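You operate a simulated robot arm through the tools that you are given. There is no shell and no other tool. Be economical: measure what you need, move in short steps, check, and stop when the job is done.

Carry out the task below with a simulated robot arm. There is one attempt and no reset: what you move stays moved.

JOB
Scrape the small mould clean and wipe it out.
Fine: white scraper first, then the yellow cloth; both back on their mats.

Only the result counts: the job must be done as asked and must still hold three seconds after the hand-in. Knocking over, shifting, dropping, spilling or breaking anything else fails it. Flat cloth is picked up by pressing the open fingertips on it (5 to 10 N) and closing them slowly along it; thin cloth reads only 2 to 8 mm in the jaws.

ROBOT AND FRAMES
A 7-joint arm with a two-finger parallel gripper, fixed in place. Base frame: the origin is at the foot of the arm, x ahead of it, y to its left, z up. Lengths are in mm, angles in rad, forces in N, time in s.
With the tool pointing down near the work surface it reaches from about 240 to 680 mm from the base axis. Its first joint turns from -1.152 to 1.152 rad. Payload 2.4 kg.
The tool frame sits at the grasp point between the pads (the TCP): z along the fingers, y along the line on which they close. The tips reach 30 mm beyond it. Largest opening 94 mm; finger width 28, thickness 10; the body of the gripper, 50 by 96 mm, starts 55 mm behind the TCP.
Orientation is that of the tool frame in the base frame, as [roll, pitch, yaw] about the fixed x, y, z axes, in that order (R = Rz(yaw) Ry(pitch) Rx(roll)). With the fingers straight down and closing along the base's y, the tool's x points along the base's -x, its y along +y and its z along -z.

CONTROLS
- The arm moves only by the tool apply_moves. Its argument "series" is a list of rows, each an object (a shift or turn left out is 0, a gripper value left out holds the last) with "translation": the shift along the base's x, y, z in units of 500 mm (1.0 is 500 mm), a list of three; "delta_rot": the turn, a rotation vector about the base's x, y, z in units of 60 degrees (1.0 is 60 degrees), a list of three. In form: [{"translation": [x, y, z], "delta_rot": [rx, ry, rz]}, ...]. A call has 1 to 20 rows; each row is the pose to reach, as a shift and turn from the pose commanded when the call began. "gripper" is the closure in counts, from 0 (fully open) to 255 (shut), set as the call begins (left out, the last holds). A call with a number of a shift or a turn outside -1 to 1 is refused whole. Rows are played at 5 a second. More than 50 mm and 0.15 rad between two rows, or a gripper value outside its range, and nothing of the call is played. Where a pose cannot be reached the arm comes as near as it can. A force on the tool above 40 N (or 10 N above the force at the start of the call, whichever is more), or a blocked arm, ends the call early, and 0.2 s more pass. Each finger travels about 153 mm/s and halts on what it meets, pressing with about 23 N; the grip force reading is that of the motor and also rises with nothing between the fingers. The clock runs only during rows and for 0.2 s after the last one: add rows that repeat a pose to give the fingers time. The reply holds the time, the measured pose of the TCP, the force on the tool along the base axes, the opening and the grip force, in the units named above and with some noise, and new pictures: "show" is both (left out), scene, wrist or none.
- Cameras (640 x 400 px; columns grow to the right, rows downward): "scene" is fixed at [39.1, 471.4, 1453]; the picture's right is [-0.77, -0.64, 0.00], its down [-0.32, 0.39, -0.86] and it looks along [0.55, -0.66, -0.51] (base axes); focal length 314 px, centre (320, 200). "wrist" rides on the gripper at [-37, 0, -58] in the tool frame; the picture's right is [0.00, -1.00, 0.00], its down [0.97, 0.00, -0.24] and it looks along [0.24, 0.00, 0.97] (tool axes); focal length 218 px, centre (320, 200).
- probe_pixels(camera, pixels): for up to 12 pixels [column, row] of the newest picture of that camera ("zoom" is the newest enlarged one), the place [x, y, z] in the base frame of the surface seen there, good to about 3 mm. The clock stands still meanwhile.
- enlarge(camera, box): a new picture of the part [left, top, right, bottom] of that camera's present view, enlarged. The clock stands still meanwhile.
- job_done(): hands the job in; it is judged then, once.

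Go step by step. Measure first, check grasps and placings, and put right what went wrong. The budget is 80 turns and 120 pictures, counting those below and the enlarged ones. Unless the task says otherwise, let go and move clear before handing in, and close with one line.

The tools are called as a command line: name --argument value ..., lists and objects as JSON in quotes. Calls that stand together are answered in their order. apply_moves: Moves the arm, as the interface text tells. Its arguments: {"type":"object","properties":{"series":{"type":"array","items":{"type":"object","properties":{"translation":{"type":"array","items":{"type":"number"}},"delta_rot":{"type":"array","items":{"type":"number"}}}}},"gripper":{"type":"number"},"show":{"type":"string","enum":["both","scene","wrist","none"]}},"required":["series"]} The other tools are called the same way: probe_pixels (camera, pixels) gives the place of the surface under pixels of a picture; enlarge (camera, box) takes an enlarged picture of a part of a camera's view; job_done () hands the job in.

At the start:

```text
clock: 0.0
tool_pos: [325.7, -164.4, 1149.4]
ee_rot: [-3.14, -0.001, -3.142]
force: [0.3, 0.0, -0.2]
gripper_width: 94.2
finger_force: 0.1
```

scene: 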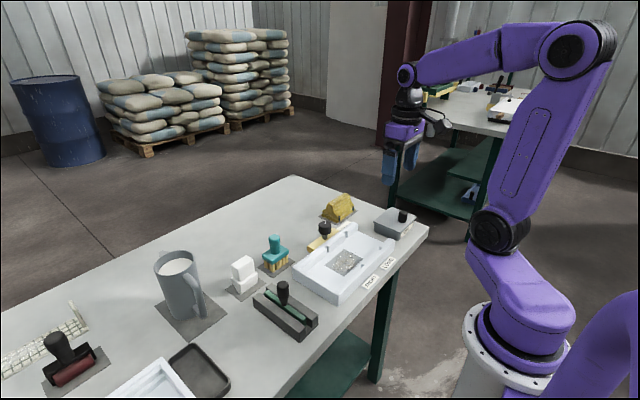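
wrist: 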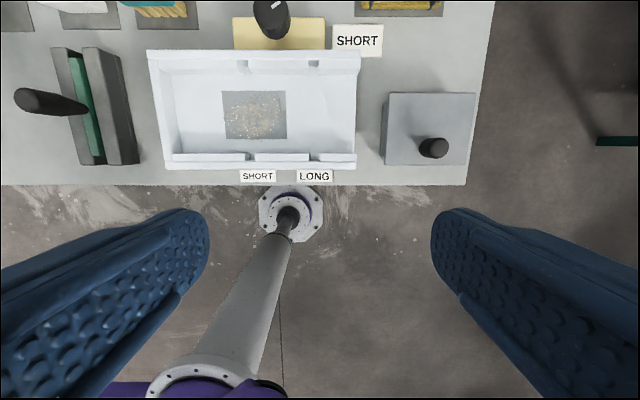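

The scene shows a white mould with crumbs at about (346,262), several tools on mats, and another white tray lower left. I'll enlarge to identify them.

enlarge --camera "scene" --box '[220, 170, 440, 350]'

enlarge --camera "scene" --box '[0, 220, 240, 400]'

enlarge --camera "wrist" --box '[0, 0, 500, 200]'

```text
2.22 times, centred on (330, 260) of scene
```

zoom: 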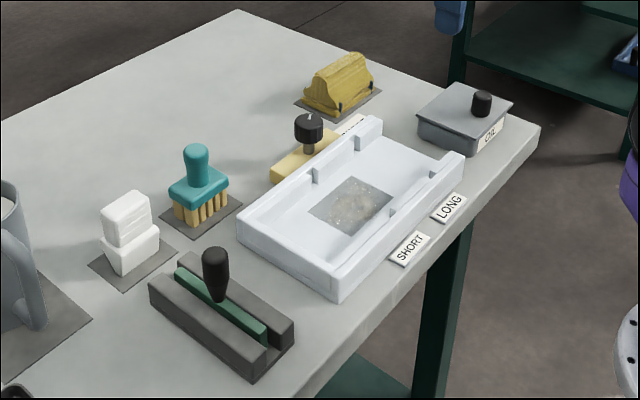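

```text
2.22 times, centred on (120, 310) of scene
```

zoom: 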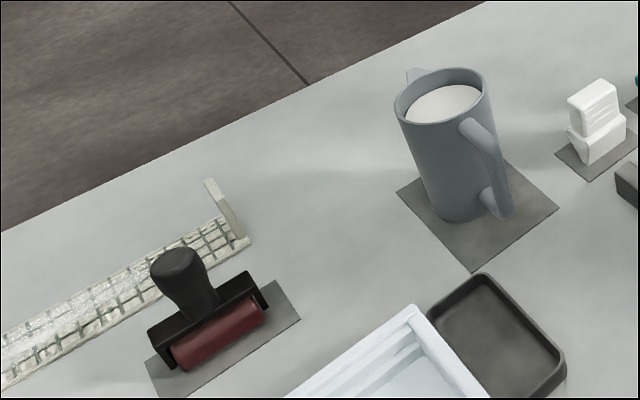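

```text
1.28 times, centred on (250, 100) of wrist
```

zoom: 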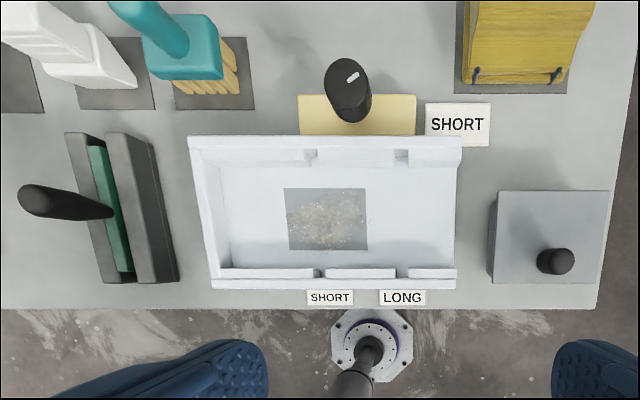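

The white scraper (mat near zoom (125,250)) and the yellow cloth (near (340,85)) seem clear, but a second white mould lies lower left. I'll move over the table to see it all.

apply_moves --series '[{"translation": [0.06, 0.06, 0.02]}, {"translation": [0.12, 0.14, 0.04]}, {"translation": [0.18, 0.22, 0.06]}, {"translation": [0.18, 0.3, 0.06]}, {"translation": [0.18, 0.38, 0.06]}, {"translation": [0.18, 0.46, 0.06]}, {"translation": [0.18, 0.54, 0.06]}, {"translation": [0.18, 0.54, 0.06]}]'

```text
refused: row 2 steps farther than a row can; nothing moved
```

apply_moves --series '[{"translation": [0.06, 0.06, 0.02]}, {"translation": [0.12, 0.12, 0.04]}, {"translation": [0.18, 0.18, 0.06]}, {"translation": [0.18, 0.27, 0.06]}, {"translation": [0.18, 0.36, 0.06]}, {"translation": [0.18, 0.45, 0.06]}, {"translation": [0.18, 0.54, 0.06]}, {"translation": [0.18, 0.54, 0.06]}]'

```text
clock: 1.8
tool_pos: [413.6, 107.0, 1180.5]
ee_rot: [-3.141, 0.0, -3.14]
force: [0.4, 0.0, 0.3]
gripper_width: 94.2
finger_force: 0.0
```

scene: 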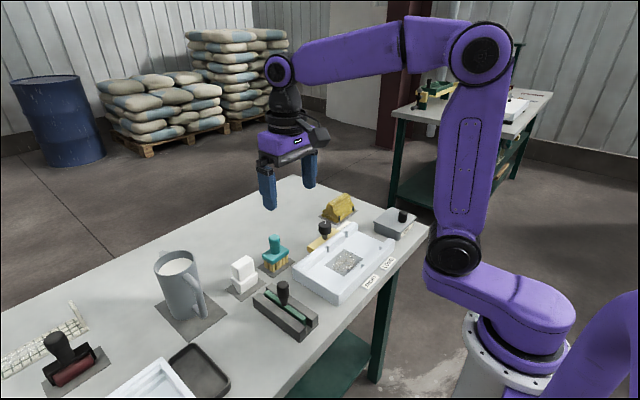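
wrist: 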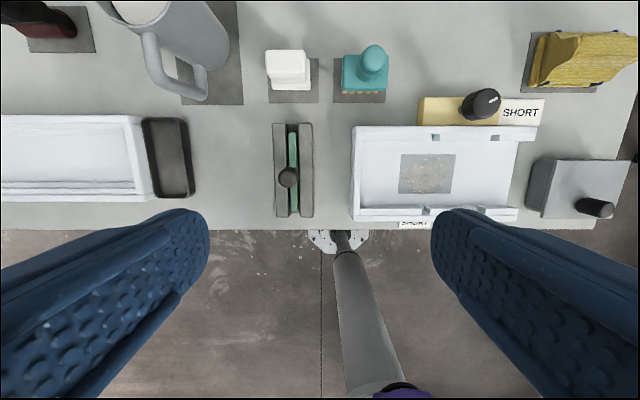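

The debris patch is in the right mould (425,175); a longer mould lies at the left. I'll look further left before deciding.

apply_moves --series '[{"translation": [0, 0.09, 0]}, {"translation": [0, 0.18, 0]}, {"translation": [0, 0.27, 0]}, {"translation": [0, 0.36, 0]}, {"translation": [0, 0.42, 0]}, {"translation": [0, 0.42, 0]}]' --show "wrist"

enlarge --camera "wrist" --box '[0, 0, 640, 230]'

```text
clock: 3.2
tool_pos: [416.3, 317.4, 1178.8]
ee_rot: [-3.141, -0.001, 3.141]
force: [-0.7, 0.8, -0.8]
gripper_width: 94.0
finger_force: 0.0
```

wrist: 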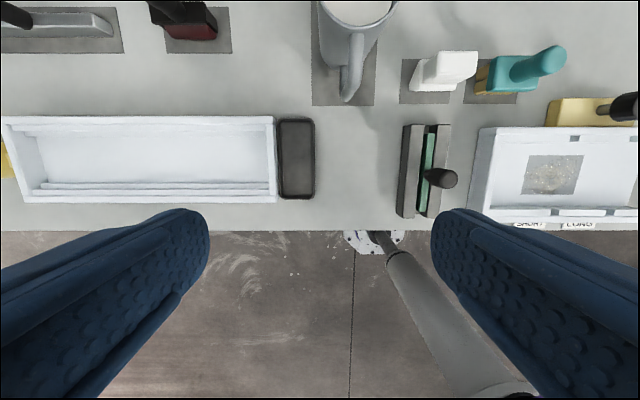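

```text
1.00 times, centred on (320, 115) of wrist
```

zoom: 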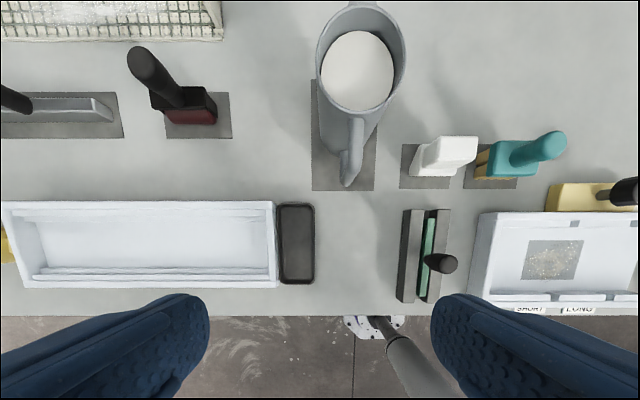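

The long mould is clean, so the right mould with residue is the small one. Now I'll measure scraper, cloth and mould via the scene camera.

enlarge --camera "scene" --box '[220, 180, 420, 310]'

probe_pixels --camera "wrist" --pixels '[[550, 175], [528, 193], [525, 156], [580, 157], [574, 194], [484, 130], [480, 205], [402, 103], [449, 103], [402, 60], [460, 58], [430, 87]]'

```text
3.08 times, centred on (320, 245) of scene
```

zoom: 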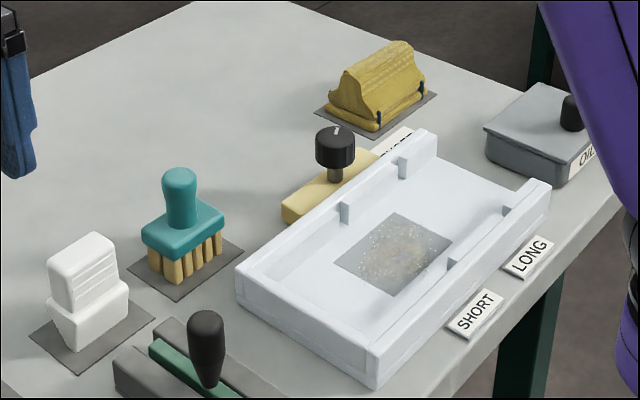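

```text
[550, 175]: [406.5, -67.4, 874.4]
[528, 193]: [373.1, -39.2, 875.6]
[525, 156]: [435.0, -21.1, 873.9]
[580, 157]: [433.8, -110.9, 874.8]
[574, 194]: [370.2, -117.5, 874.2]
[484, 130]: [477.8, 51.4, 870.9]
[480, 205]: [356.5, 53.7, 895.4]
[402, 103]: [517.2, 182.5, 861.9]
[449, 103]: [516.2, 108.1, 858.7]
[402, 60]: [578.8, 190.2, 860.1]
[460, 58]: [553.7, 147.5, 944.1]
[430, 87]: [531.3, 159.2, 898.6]
```

The residue floor is at z≈874, x 371–434, y −117…−25. Next, a closer look at the scraper from above.

apply_moves --series '[{"translation": [0.02, -0.08, -0.02]}, {"translation": [0.04, -0.16, -0.04]}, {"translation": [0.06, -0.24, -0.06]}, {"translation": [0.08, -0.3, -0.1]}, {"translation": [0.1, -0.34, -0.14]}, {"translation": [0.12, -0.34, -0.18]}, {"translation": [0.12, -0.34, -0.18]}]'

enlarge --camera "scene" --box '[215, 230, 305, 310]'

```text
clock: 4.8
tool_pos: [475.4, 147.4, 1090.1]
ee_rot: [-3.141, 0.0, -3.141]
force: [0.6, -0.1, 0.1]
gripper_width: 93.8
finger_force: 0.1
```

scene: 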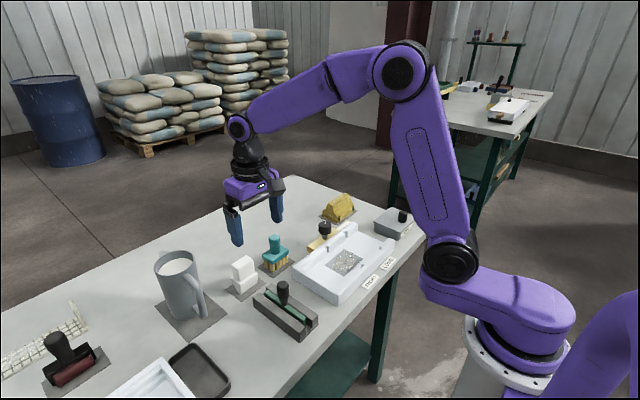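
wrist: 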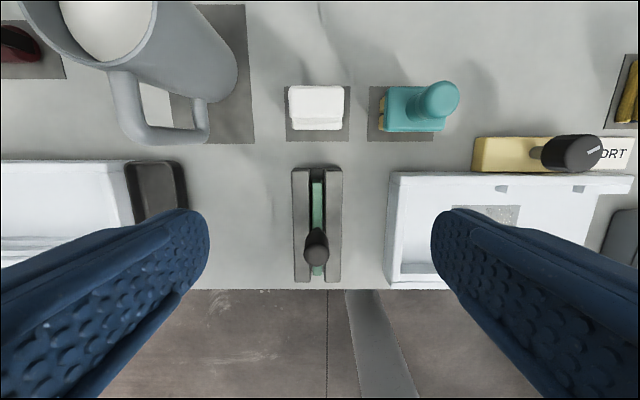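

```text
5.00 times, centred on (260, 270) of scene
```

zoom: 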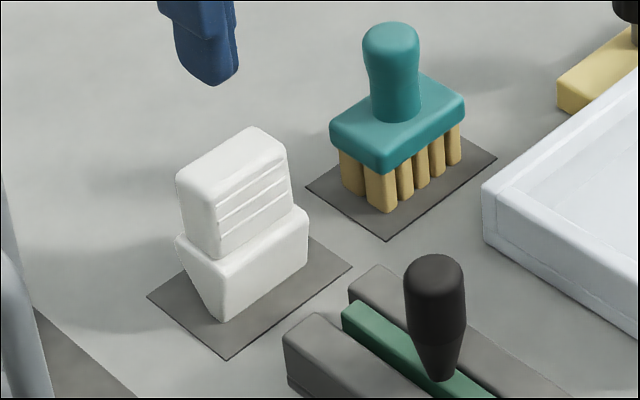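

The scraper's ribbed grip faces ±x (wide in y), so the fingers should close along x. Measuring its dimensions.

probe_pixels --camera "zoom" --pixels '[[220, 240], [280, 190], [190, 190], [250, 140], [215, 175], [232, 310], [300, 255], [222, 262], [292, 212], [185, 250], [150, 297], [347, 268]]'

probe_pixels --camera "wrist" --pixels '[[293, 90], [339, 90], [293, 115], [339, 115], [318, 100], [292, 127], [342, 127], [287, 140], [350, 140], [287, 87], [350, 87], [318, 127]]'

```text
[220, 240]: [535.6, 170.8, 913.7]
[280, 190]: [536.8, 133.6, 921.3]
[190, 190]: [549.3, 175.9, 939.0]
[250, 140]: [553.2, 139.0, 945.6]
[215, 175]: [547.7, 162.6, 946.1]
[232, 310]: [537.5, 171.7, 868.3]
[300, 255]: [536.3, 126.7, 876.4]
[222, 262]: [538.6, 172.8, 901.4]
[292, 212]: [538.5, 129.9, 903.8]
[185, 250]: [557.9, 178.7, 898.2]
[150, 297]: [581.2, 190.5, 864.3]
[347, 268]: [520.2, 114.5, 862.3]
```

```text
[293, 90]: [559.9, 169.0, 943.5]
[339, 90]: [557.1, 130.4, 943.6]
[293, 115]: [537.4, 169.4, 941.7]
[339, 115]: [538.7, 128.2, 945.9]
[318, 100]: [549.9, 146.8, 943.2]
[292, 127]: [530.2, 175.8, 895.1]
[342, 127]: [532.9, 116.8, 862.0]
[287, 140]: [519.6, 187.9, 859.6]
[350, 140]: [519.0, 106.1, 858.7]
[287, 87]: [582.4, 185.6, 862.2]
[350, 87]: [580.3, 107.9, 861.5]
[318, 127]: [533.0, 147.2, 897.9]
```

Scraper centre ≈(550,148), grip x 537–562, y 128–171, z 902–945; mat x 519–582, y 106–188. I'll turn the tool −90° about z while moving above it.

apply_moves --series '[{"translation": [0.02, 0, 0], "delta_rot": [0, 0, -0.14]}, {"translation": [0.04, 0, 0], "delta_rot": [0, 0, -0.28]}, {"translation": [0.06, 0, 0], "delta_rot": [0, 0, -0.42]}, {"translation": [0.08, 0, 0], "delta_rot": [0, 0, -0.56]}, {"translation": [0.1, 0, 0], "delta_rot": [0, 0, -0.7]}, {"translation": [0.12, 0, 0], "delta_rot": [0, 0, -0.84]}, {"translation": [0.15, 0, 0], "delta_rot": [0, 0, -0.98]}]' --show "none"

apply_moves --series '[{"delta_rot": [0, 0, -0.13]}, {"delta_rot": [0, 0, -0.26]}, {"delta_rot": [0, 0, -0.39]}, {"delta_rot": [0, 0, -0.52]}, {"delta_rot": [0, 0, -0.52]}]'

```text
clock: 6.4
tool_pos: [550.7, 146.7, 1090.0]
ee_rot: [-3.141, 0.0, 2.11]
force: [0.5, -0.3, 0.1]
gripper_width: 94.2
finger_force: 0.1
```

```text
clock: 7.6
tool_pos: [551.1, 146.5, 1090.7]
ee_rot: [-3.142, 0.001, 1.568]
force: [-0.4, -0.1, -0.2]
gripper_width: 94.0
finger_force: 0.0
```

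scene: 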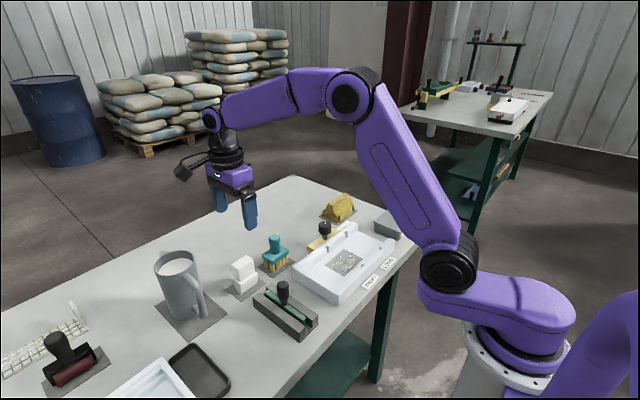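
wrist: 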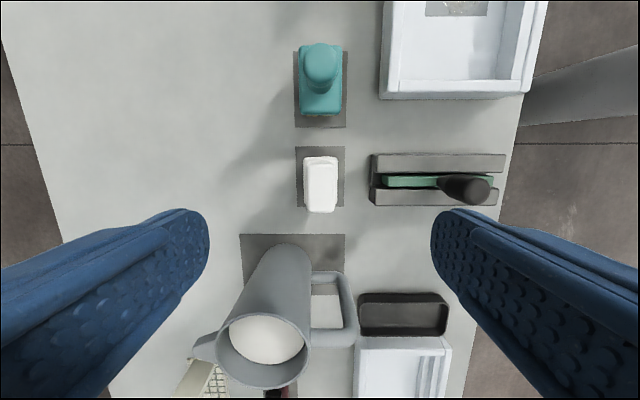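

Above the scraper at (551,146.5), tool aligned. Descending to TCP z≈936 with fingers open.

apply_moves --series '[{"translation": [0, 0.002, -0.08]}, {"translation": [0, 0.002, -0.16]}, {"translation": [-0.002, 0.002, -0.22]}, {"translation": [-0.002, 0.002, -0.27]}, {"translation": [-0.002, 0.002, -0.309]}, {"translation": [-0.002, 0.002, -0.309]}]'

enlarge --camera "scene" --box '[200, 210, 310, 310]'

```text
clock: 9.0
tool_pos: [550.4, 147.9, 935.2]
ee_rot: [3.141, -0.002, 1.572]
force: [1.0, -0.5, -0.3]
gripper_width: 93.9
finger_force: 0.1
```

scene: 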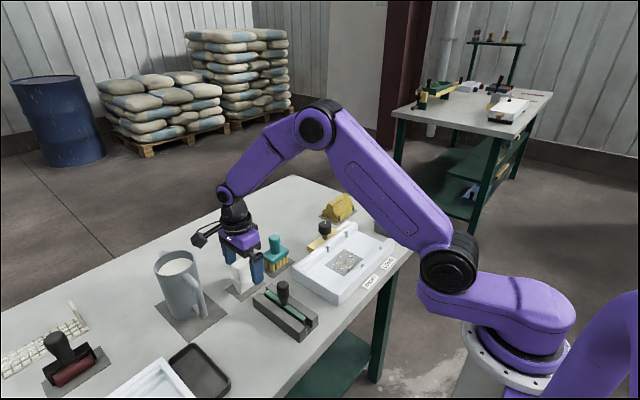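
wrist: 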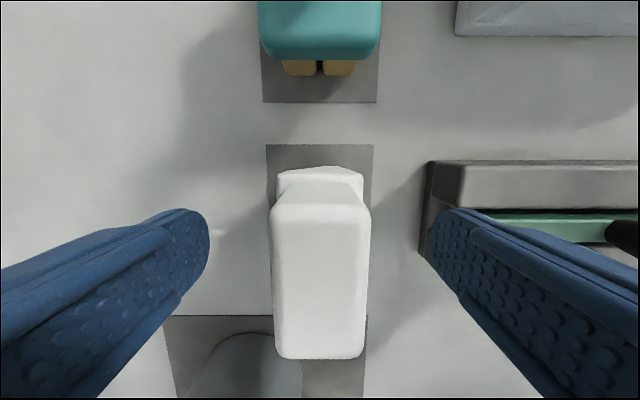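

```text
4.00 times, centred on (255, 260) of scene
```

zoom: 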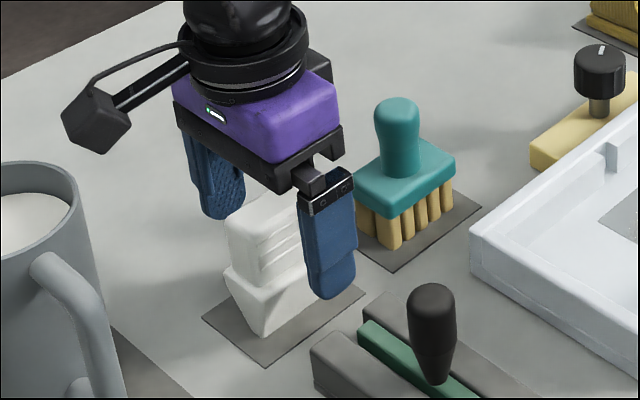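

Fingers straddle the scraper's grip (zoom (265,240)). Closing.

apply_moves --series '[{}, {}, {}, {}, {}]' --gripper 255 --show "none"

apply_moves --series '[{"translation": [0, 0, 0.04]}, {"translation": [0, 0, 0.1]}, {"translation": [0, 0, 0.18]}, {"translation": [0, 0, 0.26]}, {"translation": [0, 0, 0.26]}]'

enlarge --camera "scene" --box '[190, 140, 300, 260]'

```text
clock: 10.2
tool_pos: [548.9, 148.1, 935.6]
ee_rot: [3.14, 0.001, 1.57]
force: [-0.8, -1.1, -0.2]
gripper_width: 31.9
finger_force: 23.2
```

```text
clock: 11.4
tool_pos: [550.8, 149.3, 1065.3]
ee_rot: [3.141, 0.001, 1.57]
force: [-0.8, -0.2, -0.5]
gripper_width: 32.0
finger_force: 23.2
```

scene: 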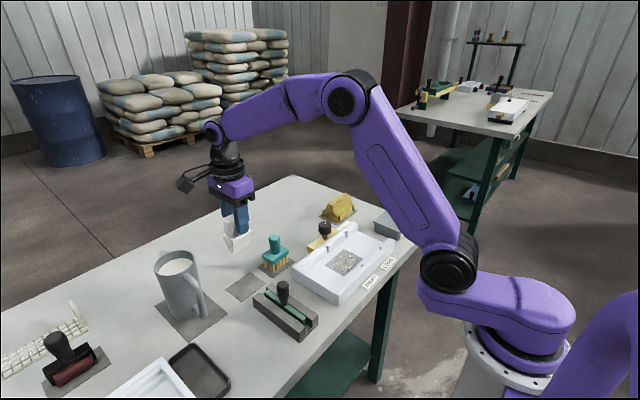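
wrist: 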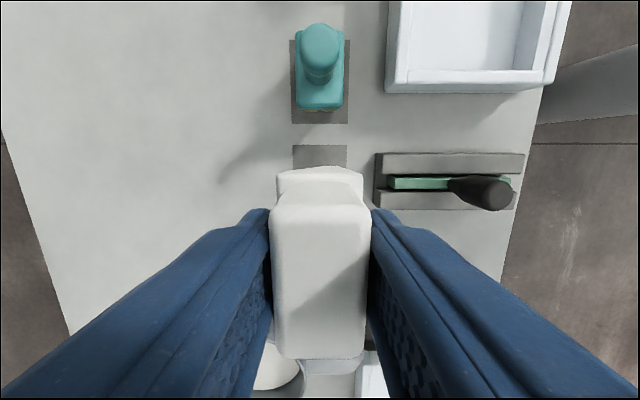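

```text
3.33 times, centred on (245, 200) of scene
```

zoom: 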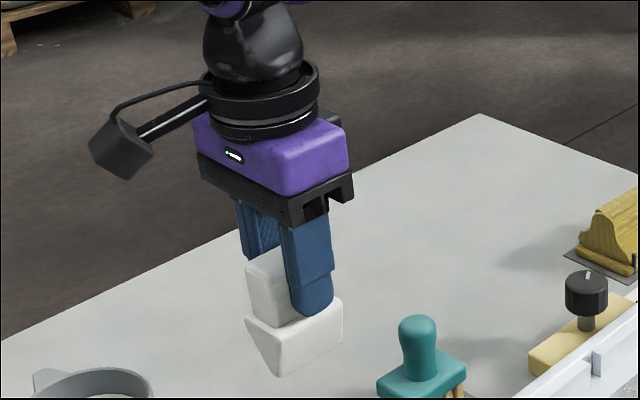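

The scraper is held well (opening 32). Now measure the mould's interior.

enlarge --camera "scene" --box '[280, 205, 410, 310]'

```text
3.81 times, centred on (345, 258) of scene
```

zoom: 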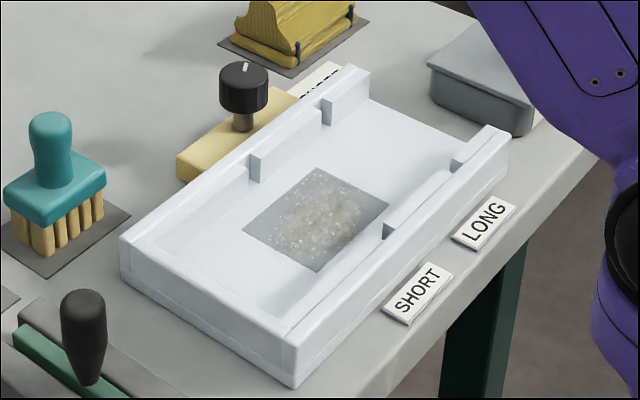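

probe_pixels --camera "zoom" --pixels '[[318, 170], [388, 206], [317, 270], [243, 230], [170, 240], [282, 312], [300, 130], [405, 215], [360, 80], [490, 140], [250, 150], [310, 335]]'

probe_pixels --camera "zoom" --pixels '[[285, 345], [230, 165], [265, 178], [340, 100], [375, 102], [450, 165], [385, 235], [295, 300], [340, 300], [320, 230], [160, 235], [390, 130]]'

```text
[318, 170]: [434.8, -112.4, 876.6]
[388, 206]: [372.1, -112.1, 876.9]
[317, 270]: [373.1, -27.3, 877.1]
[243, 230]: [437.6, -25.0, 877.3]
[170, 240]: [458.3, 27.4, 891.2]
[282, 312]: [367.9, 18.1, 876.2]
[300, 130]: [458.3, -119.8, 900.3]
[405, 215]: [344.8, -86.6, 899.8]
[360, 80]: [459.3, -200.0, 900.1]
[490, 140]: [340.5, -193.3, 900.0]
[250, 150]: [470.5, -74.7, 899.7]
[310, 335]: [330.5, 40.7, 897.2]
```

```text
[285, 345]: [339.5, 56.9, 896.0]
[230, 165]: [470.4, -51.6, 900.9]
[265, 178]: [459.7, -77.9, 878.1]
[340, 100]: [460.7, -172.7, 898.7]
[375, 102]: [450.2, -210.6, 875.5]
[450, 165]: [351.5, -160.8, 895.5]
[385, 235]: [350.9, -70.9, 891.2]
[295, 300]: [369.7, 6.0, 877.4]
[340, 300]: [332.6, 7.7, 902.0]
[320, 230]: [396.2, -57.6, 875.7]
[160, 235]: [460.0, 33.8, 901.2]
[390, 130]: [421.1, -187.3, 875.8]
```

Interior x 350–459, y up to +30, floor z≈876, residue x 372–436, y −113…−26, wall tops z 900. I'll look closely at the blade shape.

enlarge --camera "scene" --box '[215, 195, 265, 260]'

```text
6.15 times, centred on (240, 228) of scene
```

zoom: 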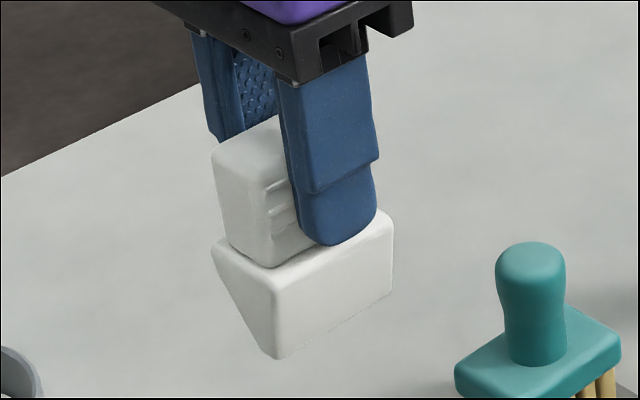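

probe_pixels --camera "zoom" --pixels '[[278, 352], [290, 345], [385, 295], [391, 215], [275, 275], [220, 255], [260, 330], [240, 295], [270, 340], [225, 180], [216, 245], [276, 300]]'

```text
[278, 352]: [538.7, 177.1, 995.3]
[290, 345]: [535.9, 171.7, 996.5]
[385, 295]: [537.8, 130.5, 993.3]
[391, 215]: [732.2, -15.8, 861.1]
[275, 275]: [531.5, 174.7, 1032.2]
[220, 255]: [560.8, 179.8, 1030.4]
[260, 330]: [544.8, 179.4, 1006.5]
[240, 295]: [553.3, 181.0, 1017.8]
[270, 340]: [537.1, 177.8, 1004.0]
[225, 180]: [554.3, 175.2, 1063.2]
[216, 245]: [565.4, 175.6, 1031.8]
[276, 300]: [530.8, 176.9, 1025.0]
```

The blade edge sits about 13 mm toward −x of the TCP, about 50 mm long in y, ~75 mm below the TCP. I check the dial clearance and carry the scraper over the mould.

apply_moves --series '[{"translation": [-0.03, -0.08, 0]}, {"translation": [-0.07, -0.16, 0]}, {"translation": [-0.11, -0.24, 0]}, {"translation": [-0.15, -0.32, -0.02]}, {"translation": [-0.19, -0.38, -0.05]}, {"translation": [-0.23, -0.4, -0.1]}, {"translation": [-0.25, -0.4, -0.16]}, {"translation": [-0.25, -0.4, -0.2]}, {"translation": [-0.25, -0.4, -0.2]}]'

enlarge --camera "scene" --box '[270, 180, 420, 310]'

```text
clock: 13.4
tool_pos: [424.1, -52.8, 965.8]
ee_rot: [-3.142, 0.0, 1.569]
force: [1.1, 0.2, 0.2]
gripper_width: 31.9
finger_force: 23.0
```

scene: 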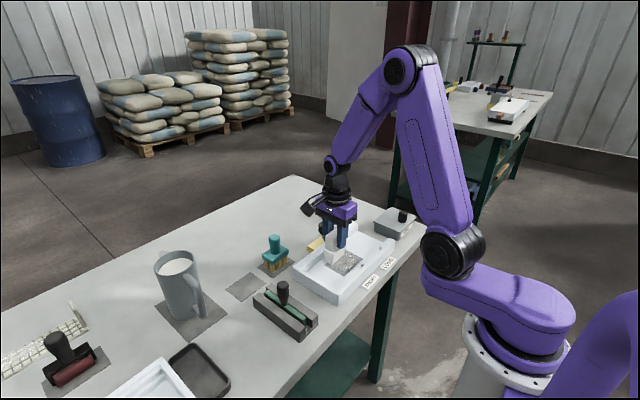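
wrist: 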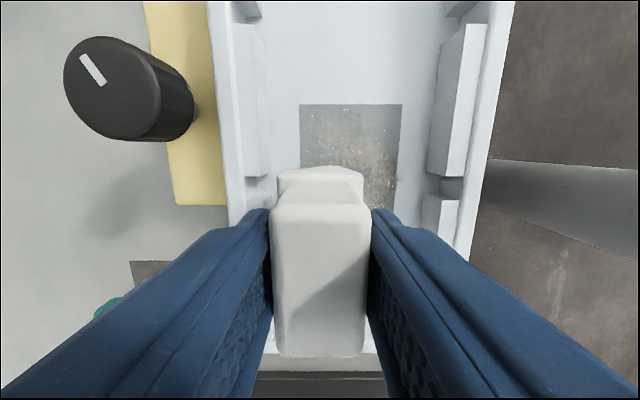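

```text
3.08 times, centred on (345, 245) of scene
```

zoom: 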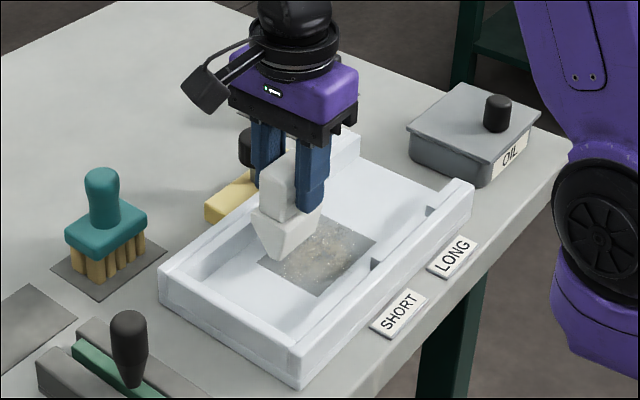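

probe_pixels --camera "wrist" --pixels '[[110, 80], [185, 105], [190, 130], [160, 60], [265, 60], [262, 170], [440, 60], [470, 60], [425, 210], [245, 60], [230, 100], [215, 190]]'

```text
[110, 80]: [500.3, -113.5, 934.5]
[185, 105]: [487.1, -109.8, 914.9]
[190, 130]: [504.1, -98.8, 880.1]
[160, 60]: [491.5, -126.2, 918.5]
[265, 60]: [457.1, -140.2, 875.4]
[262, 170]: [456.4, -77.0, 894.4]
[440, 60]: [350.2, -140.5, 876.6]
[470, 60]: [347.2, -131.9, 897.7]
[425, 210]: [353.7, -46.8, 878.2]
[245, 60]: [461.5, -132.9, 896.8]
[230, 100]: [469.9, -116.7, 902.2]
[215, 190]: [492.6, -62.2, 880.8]
```

Clearances fine (dial edge x≈486). I move to x≈449 and descend toward the floor.

apply_moves --series '[{"translation": [0.024, 0.004, 0]}, {"translation": [0.048, 0.004, 0]}, {"translation": [0.048, 0.004, -0.012]}, {"translation": [0.048, 0.004, -0.024]}, {"translation": [0.048, 0.004, -0.028]}, {"translation": [0.048, 0.004, -0.028]}]' --show "none"

```text
clock: 14.8
tool_pos: [445.5, -49.6, 951.8]
ee_rot: [-3.132, -0.002, 1.572]
force: [-23.0, -0.8, 14.5]
gripper_width: 32.8
finger_force: 23.6
```

The scraper's slanted back pressed on the +x wall (Fx −23). I back off in −x and re-read.

apply_moves --series '[{"translation": [-0.008, 0, 0.004]}, {"translation": [-0.02, 0, 0.006]}, {"translation": [-0.02, 0, 0.006]}, {"translation": [-0.02, 0, 0.006]}]'

enlarge --camera "scene" --box '[290, 200, 400, 300]'

```text
clock: 15.8
tool_pos: [438.9, -50.0, 955.4]
ee_rot: [3.138, 0.0, 1.571]
force: [0.7, 0.9, -1.3]
gripper_width: 32.4
finger_force: 23.6
```

scene: 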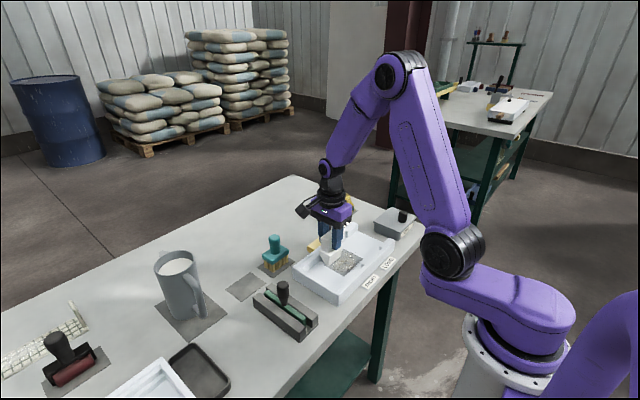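
wrist: 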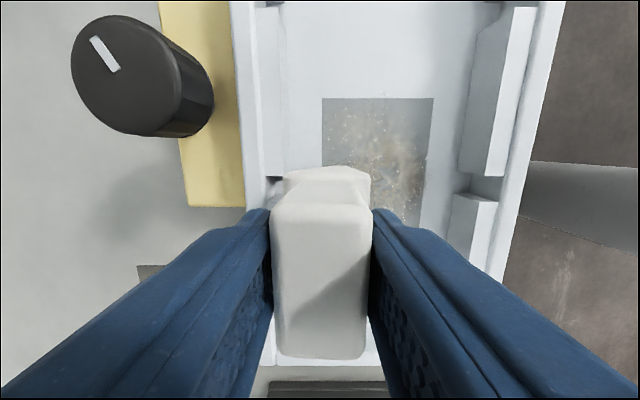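

```text
4.00 times, centred on (345, 250) of scene
```

zoom: 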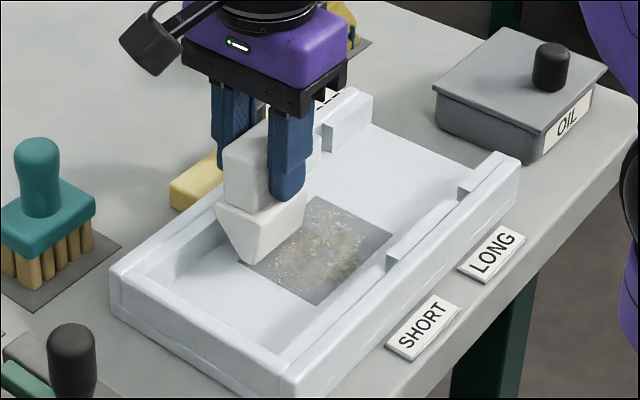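

probe_pixels --camera "zoom" --pixels '[[250, 258], [244, 263], [260, 255], [232, 240], [218, 212], [252, 225], [301, 205], [299, 222], [295, 230], [230, 150], [262, 160], [232, 270]]'

```text
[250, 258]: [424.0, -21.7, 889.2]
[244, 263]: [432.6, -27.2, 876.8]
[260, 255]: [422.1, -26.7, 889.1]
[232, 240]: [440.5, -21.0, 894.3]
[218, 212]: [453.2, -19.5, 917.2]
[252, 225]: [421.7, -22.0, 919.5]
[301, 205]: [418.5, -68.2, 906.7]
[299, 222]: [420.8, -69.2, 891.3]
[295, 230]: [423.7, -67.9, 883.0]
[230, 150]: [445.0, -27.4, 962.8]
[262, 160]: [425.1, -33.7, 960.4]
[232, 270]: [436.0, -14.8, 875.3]
```

Sweeping along x is limited by the walls; sweeping along y with the blade across x is unobstructed (also toward the open end). I lift and turn back +90°, moving to y≈−5.

apply_moves --series '[{"translation": [-0.01, 0, 0.05]}, {"translation": [-0.02, 0.02, 0.08], "delta_rot": [0, 0, 0.14]}, {"translation": [-0.03, 0.04, 0.08], "delta_rot": [0, 0, 0.28]}, {"translation": [-0.03, 0.06, 0.08], "delta_rot": [0, 0, 0.42]}, {"translation": [-0.03, 0.08, 0.08], "delta_rot": [0, 0, 0.56]}, {"translation": [-0.03, 0.09, 0.08], "delta_rot": [0, 0, 0.7]}, {"translation": [-0.03, 0.09, 0.08], "delta_rot": [0, 0, 0.84]}, {"translation": [-0.03, 0.09, 0.08], "delta_rot": [0, 0, 0.98]}]' --show "none"

apply_moves --series '[{"delta_rot": [0, 0, 0.13]}, {"delta_rot": [0, 0, 0.26]}, {"delta_rot": [0, 0, 0.39]}, {"delta_rot": [0, 0, 0.52]}, {"delta_rot": [0, 0, 0.52]}]'

enlarge --camera "scene" --box '[270, 180, 400, 300]'

```text
clock: 17.6
tool_pos: [424.2, -5.4, 994.5]
ee_rot: [-3.141, 0.001, 2.599]
force: [0.3, 0.4, -0.8]
gripper_width: 32.2
finger_force: 22.7
```

```text
clock: 18.8
tool_pos: [425.0, -5.7, 994.2]
ee_rot: [3.141, 0.0, -3.141]
force: [0.0, 0.3, -1.4]
gripper_width: 32.4
finger_force: 23.3
```

scene: 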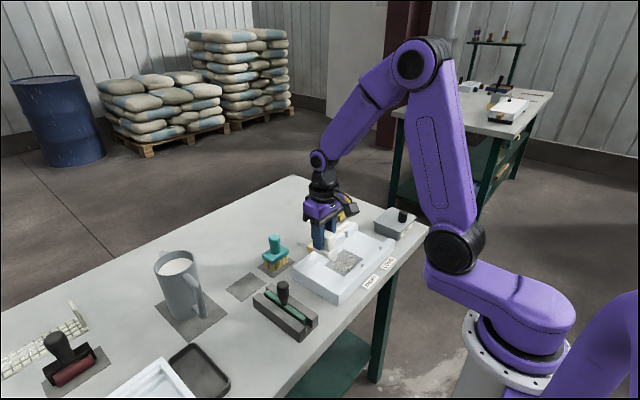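
wrist: 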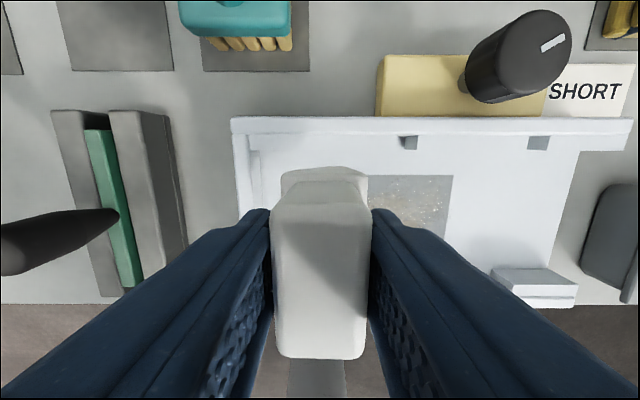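

```text
3.33 times, centred on (335, 240) of scene
```

zoom: 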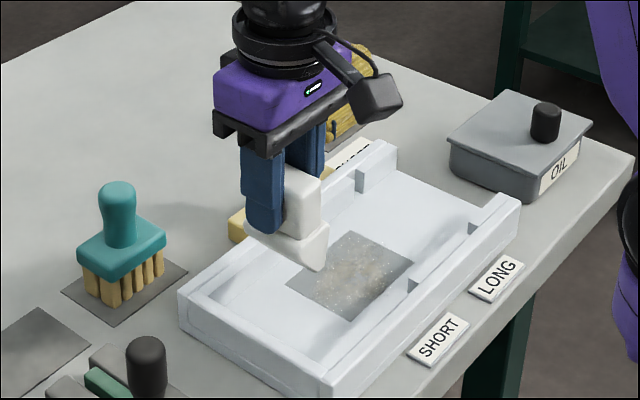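

probe_pixels --camera "zoom" --pixels '[[318, 264], [322, 255], [312, 262], [327, 228], [300, 235], [255, 235], [262, 243], [305, 255], [320, 185], [325, 240]]'

```text
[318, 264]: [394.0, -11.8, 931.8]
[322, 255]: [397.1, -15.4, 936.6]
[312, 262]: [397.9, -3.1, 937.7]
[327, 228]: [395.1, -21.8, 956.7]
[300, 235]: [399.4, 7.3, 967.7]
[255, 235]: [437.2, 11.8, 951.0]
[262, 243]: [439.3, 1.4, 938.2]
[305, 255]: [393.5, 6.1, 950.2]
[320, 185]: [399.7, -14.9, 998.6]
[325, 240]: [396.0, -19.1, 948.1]
```

Blade runs TCP −29…+21 in x, at y≈TCP−11. Lane 1 at x≈427. Descending to near contact.

apply_moves --series '[{"translation": [0.004, 0.004, -0.04]}, {"translation": [0.004, 0.004, -0.07]}, {"translation": [0.004, 0.004, -0.08]}, {"translation": [0.004, 0.004, -0.084]}, {"translation": [0.004, 0.004, -0.084]}]' --show "none"

```text
clock: 20.0
tool_pos: [425.6, -3.5, 953.2]
ee_rot: [3.141, 0.002, 3.141]
force: [0.1, -0.3, -1.1]
gripper_width: 32.3
finger_force: 22.9
```

apply_moves --series '[{"translation": [0, 0, -0.002]}, {"translation": [0, 0, -0.004]}, {"translation": [0, 0, -0.004]}]' --show "none"

```text
clock: 20.8
tool_pos: [425.3, -3.3, 951.4]
ee_rot: [3.141, 0.0, -3.141]
force: [0.5, -0.5, -0.1]
gripper_width: 32.2
finger_force: 22.4
```

apply_moves --series '[{"translation": [0, 0, -0.002]}, {"translation": [0, 0, -0.004]}, {"translation": [0, 0, -0.004]}]' --show "none"

```text
clock: 21.6
tool_pos: [425.6, -4.1, 950.5]
ee_rot: [-3.141, 0.002, -3.141]
force: [-1.9, -3.5, 18.5]
gripper_width: 32.2
finger_force: 22.5
```

Contact: 18.5 N at TCP z≈950.5. I ease it slightly and sweep toward −y by 120 mm.

apply_moves --series '[{"translation": [0, 0, 0.001]}, {"translation": [0, -0.02, 0.001]}, {"translation": [0, -0.04, 0.001]}, {"translation": [0, -0.06, 0.001]}, {"translation": [0, -0.08, 0.001]}, {"translation": [0, -0.1, 0.001]}, {"translation": [0, -0.12, 0.001]}, {"translation": [0, -0.14, 0.001]}, {"translation": [0, -0.16, 0.001]}, {"translation": [0, -0.18, 0.001]}, {"translation": [0, -0.2, 0.001]}, {"translation": [0, -0.22, 0.001]}, {"translation": [0, -0.24, 0.001]}]'

enlarge --camera "scene" --box '[270, 180, 400, 300]'

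```text
clock: 24.4
tool_pos: [424.8, -124.2, 950.2]
ee_rot: [3.141, 0.001, 3.14]
force: [-0.4, 1.0, -0.1]
gripper_width: 31.9
finger_force: 23.3
```

scene: 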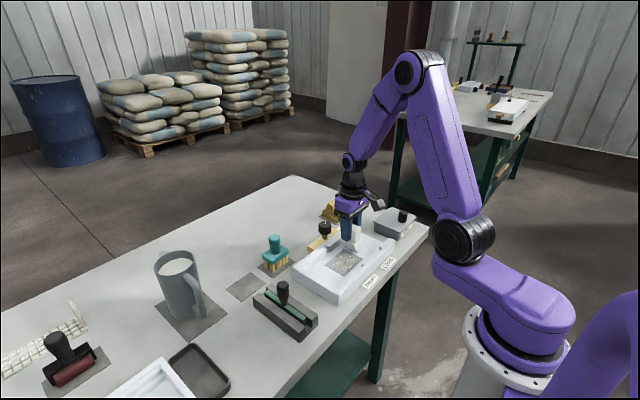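
wrist: 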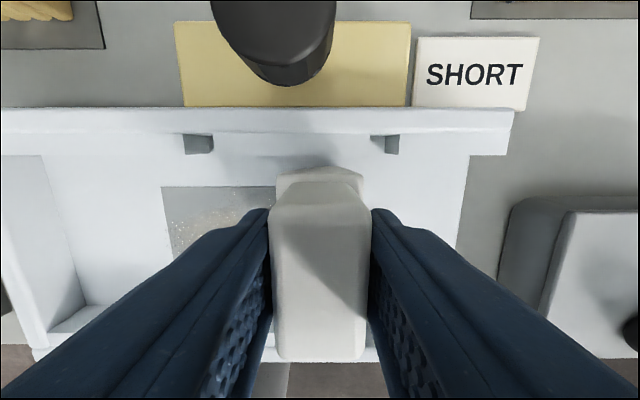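

```text
3.33 times, centred on (335, 240) of scene
```

zoom: 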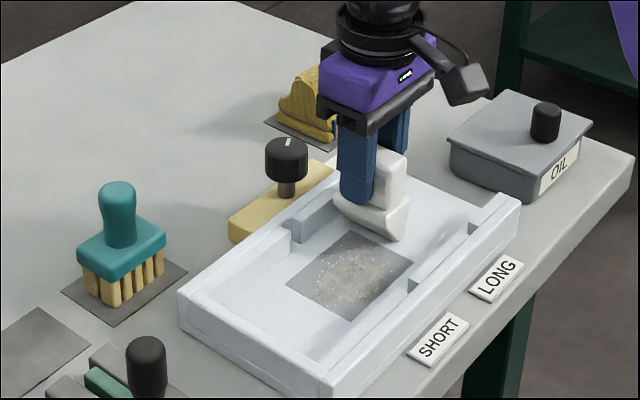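

Contact was lost along the stroke (force 0). I press down again here for the return stroke.

apply_moves --series '[{"translation": [0, 0.0, -0.002]}, {"translation": [0, 0, -0.003]}, {"translation": [0, 0, -0.003]}]' --show "none"

```text
clock: 25.2
tool_pos: [425.5, -123.4, 948.4]
ee_rot: [-3.141, 0.001, 3.14]
force: [-3.6, 1.1, 18.8]
gripper_width: 31.8
finger_force: 23.4
```

apply_moves --series '[{"translation": [0, 0.02, 0]}, {"translation": [0, 0.04, 0]}, {"translation": [0, 0.06, 0]}, {"translation": [0, 0.08, 0]}, {"translation": [0, 0.1, 0]}]' --show "none"

```text
clock: 26.4
tool_pos: [425.2, -73.6, 948.5]
ee_rot: [3.141, -0.001, -3.14]
force: [-0.1, -3.3, 5.7]
gripper_width: 31.8
finger_force: 22.7
```

apply_moves --series '[{"translation": [0, 0.02, -0.001]}, {"translation": [0, 0.04, -0.001]}, {"translation": [0, 0.06, -0.001]}, {"translation": [0, 0.08, -0.001]}, {"translation": [0, 0.1, -0.001]}, {"translation": [0, 0.12, -0.001]}, {"translation": [0, 0.13, -0.001]}]'

enlarge --camera "scene" --box '[300, 220, 400, 300]'

```text
clock: 28.0
tool_pos: [425.1, -8.3, 946.8]
ee_rot: [-3.141, 0.002, -3.141]
force: [-0.7, -5.8, 14.6]
gripper_width: 31.9
finger_force: 23.3
```

scene: 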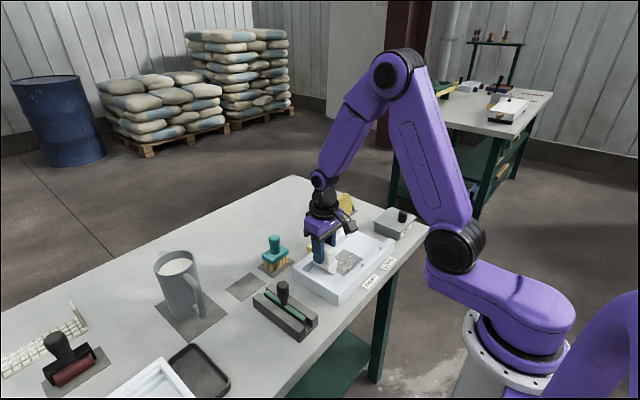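
wrist: 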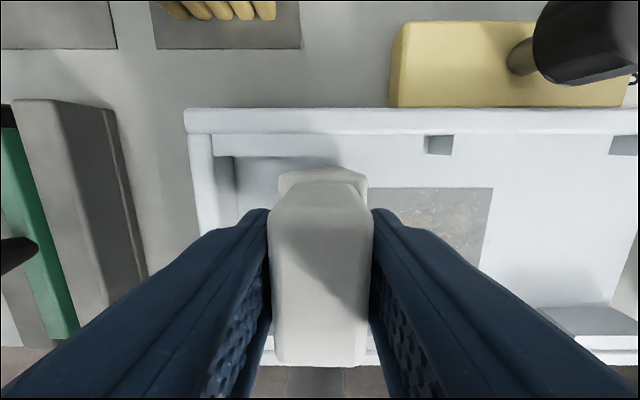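

```text
5.00 times, centred on (350, 260) of scene
```

zoom: 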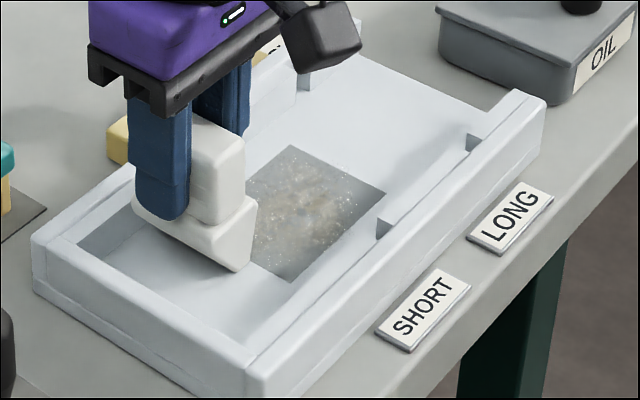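

The +x strip seems thinner; force 14.6 N. I do more strokes there at steady pressure, then shift lanes; next: stroke back −y in this lane.

apply_moves --series '[{"translation": [0, -0.02, 0]}, {"translation": [0, -0.04, 0]}, {"translation": [0, -0.06, 0]}, {"translation": [0, -0.08, 0]}, {"translation": [0, -0.1, 0]}, {"translation": [0, -0.12, 0]}]' --show "none"

```text
clock: 29.4
tool_pos: [425.1, -69.0, 946.6]
ee_rot: [-3.141, -0.002, 3.141]
force: [0.8, 2.4, 6.8]
gripper_width: 32.1
finger_force: 23.2
```

apply_moves --series '[{"translation": [0, -0.02, -0.001]}, {"translation": [0, -0.04, -0.001]}, {"translation": [0, -0.06, -0.001]}, {"translation": [0, -0.08, -0.001]}, {"translation": [0, -0.1, -0.001]}, {"translation": [0, -0.12, -0.001]}, {"translation": [0, -0.13, -0.001]}]'

enlarge --camera "scene" --box '[300, 220, 400, 300]'

enlarge --camera "wrist" --box '[130, 150, 330, 280]'

```text
clock: 31.0
tool_pos: [424.7, -133.9, 946.4]
ee_rot: [3.14, -0.002, 3.14]
force: [0.2, -0.8, 0.4]
gripper_width: 32.4
finger_force: 22.6
```

scene: 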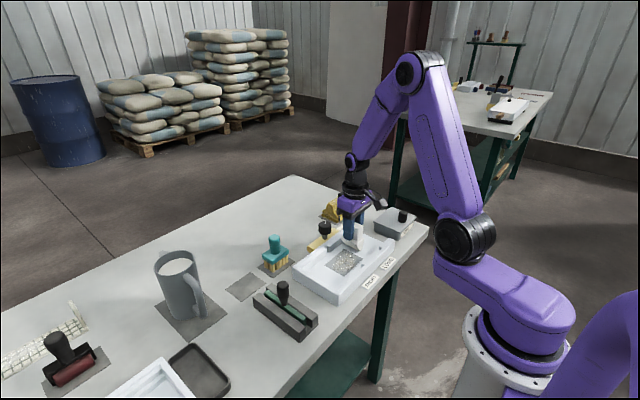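
wrist: 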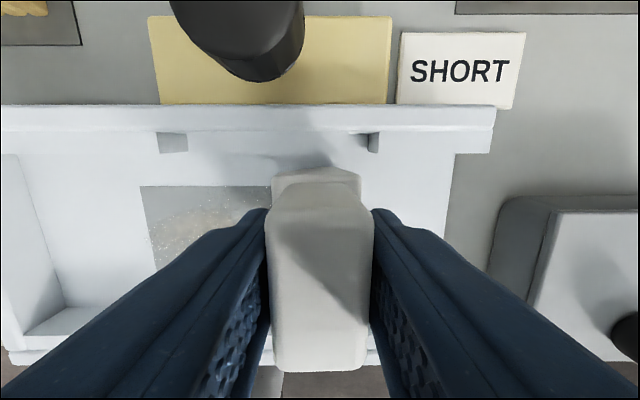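

```text
5.00 times, centred on (350, 260) of scene
```

zoom: 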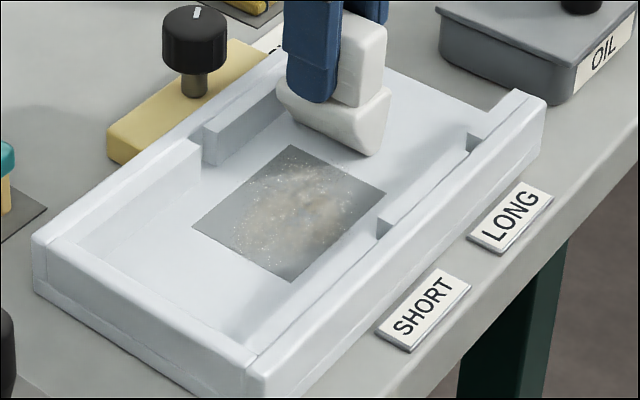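

```text
3.08 times, centred on (230, 215) of wrist
```

zoom: 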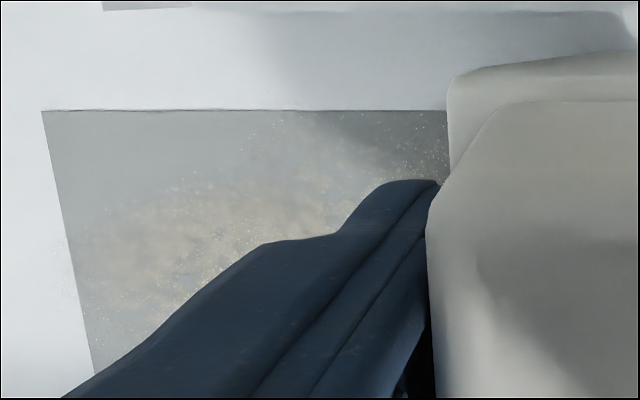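

Force is 0 again: the scraper slid up in the grip by a few mm, so the tips should now near the ledge. I press again to seat it.

apply_moves --series '[{"translation": [0, 0.0, -0.002]}, {"translation": [0, 0, -0.004]}, {"translation": [0, 0, -0.004]}]' --show "none"

```text
clock: 31.8
tool_pos: [425.1, -132.4, 944.6]
ee_rot: [3.141, 0.0, 3.141]
force: [-4.3, 4.8, 19.1]
gripper_width: 31.9
finger_force: 23.1
```

apply_moves --series '[{"translation": [0, 0.02, 0]}, {"translation": [0, 0.04, 0]}, {"translation": [0, 0.06, 0]}, {"translation": [0, 0.08, 0]}, {"translation": [0, 0.1, 0]}]' --show "none"

enlarge --camera "scene" --box '[310, 200, 390, 280]'

```text
clock: 33.0
tool_pos: [424.9, -82.6, 944.8]
ee_rot: [3.142, 0.0, -3.14]
force: [-0.8, -2.2, 4.4]
gripper_width: 32.2
finger_force: 23.0
```

```text
5.00 times, centred on (350, 240) of scene
```

zoom: 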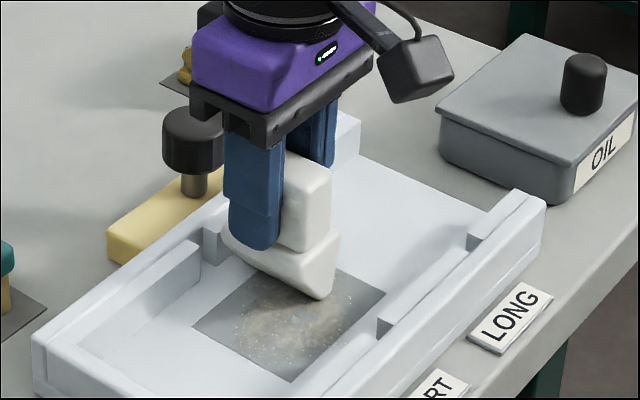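

apply_moves --series '[{"translation": [0, 0.02, -0.001]}, {"translation": [0, 0.04, -0.001]}, {"translation": [0, 0.06, -0.001]}, {"translation": [0, 0.08, -0.001]}, {"translation": [0, 0.1, -0.001]}, {"translation": [0, 0.12, -0.001]}, {"translation": [0, 0.15, -0.001]}, {"translation": [-0.03, 0.15, 0.004]}, {"translation": [-0.07, 0.15, 0.004]}, {"translation": [-0.07, 0.15, -0.001]}, {"translation": [-0.07, 0.15, -0.001]}]'

enlarge --camera "scene" --box '[300, 220, 400, 300]'

enlarge --camera "wrist" --box '[330, 100, 530, 225]'

```text
clock: 35.4
tool_pos: [389.5, -9.0, 945.2]
ee_rot: [-3.141, 0.001, -3.14]
force: [-5.8, -3.2, 17.6]
gripper_width: 32.1
finger_force: 22.8
```

scene: 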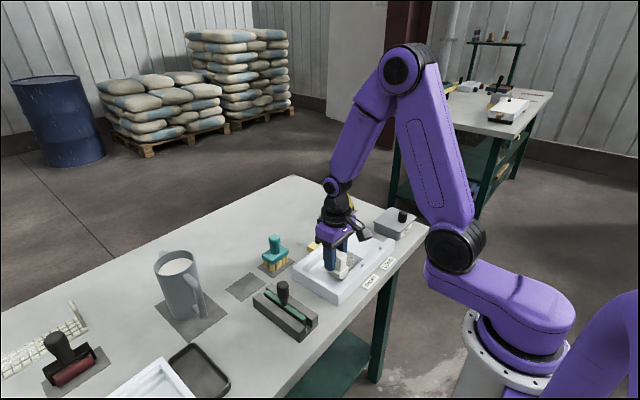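
wrist: 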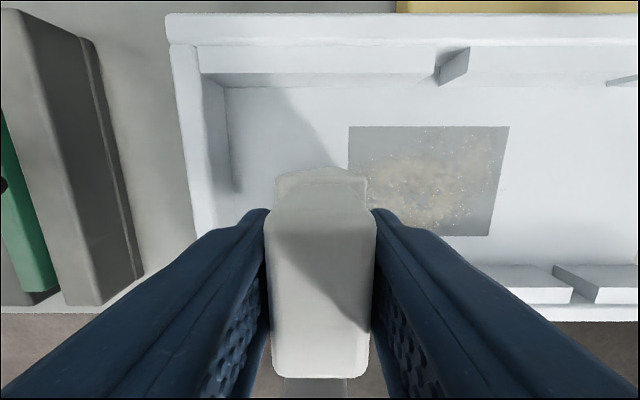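

```text
5.00 times, centred on (350, 260) of scene
```

zoom: 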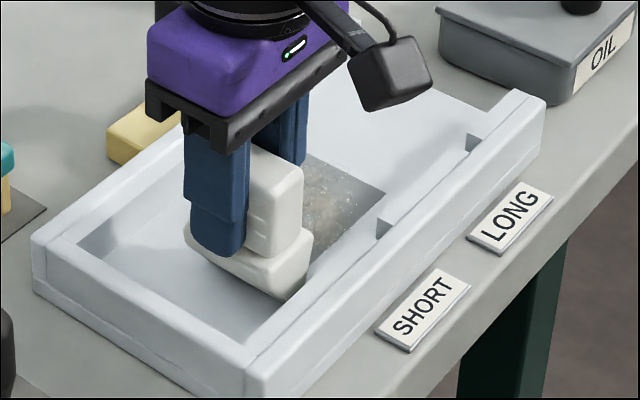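

```text
3.20 times, centred on (430, 162) of wrist
```

zoom: 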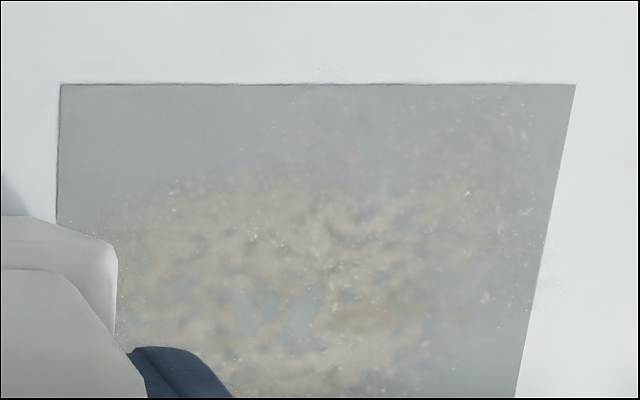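

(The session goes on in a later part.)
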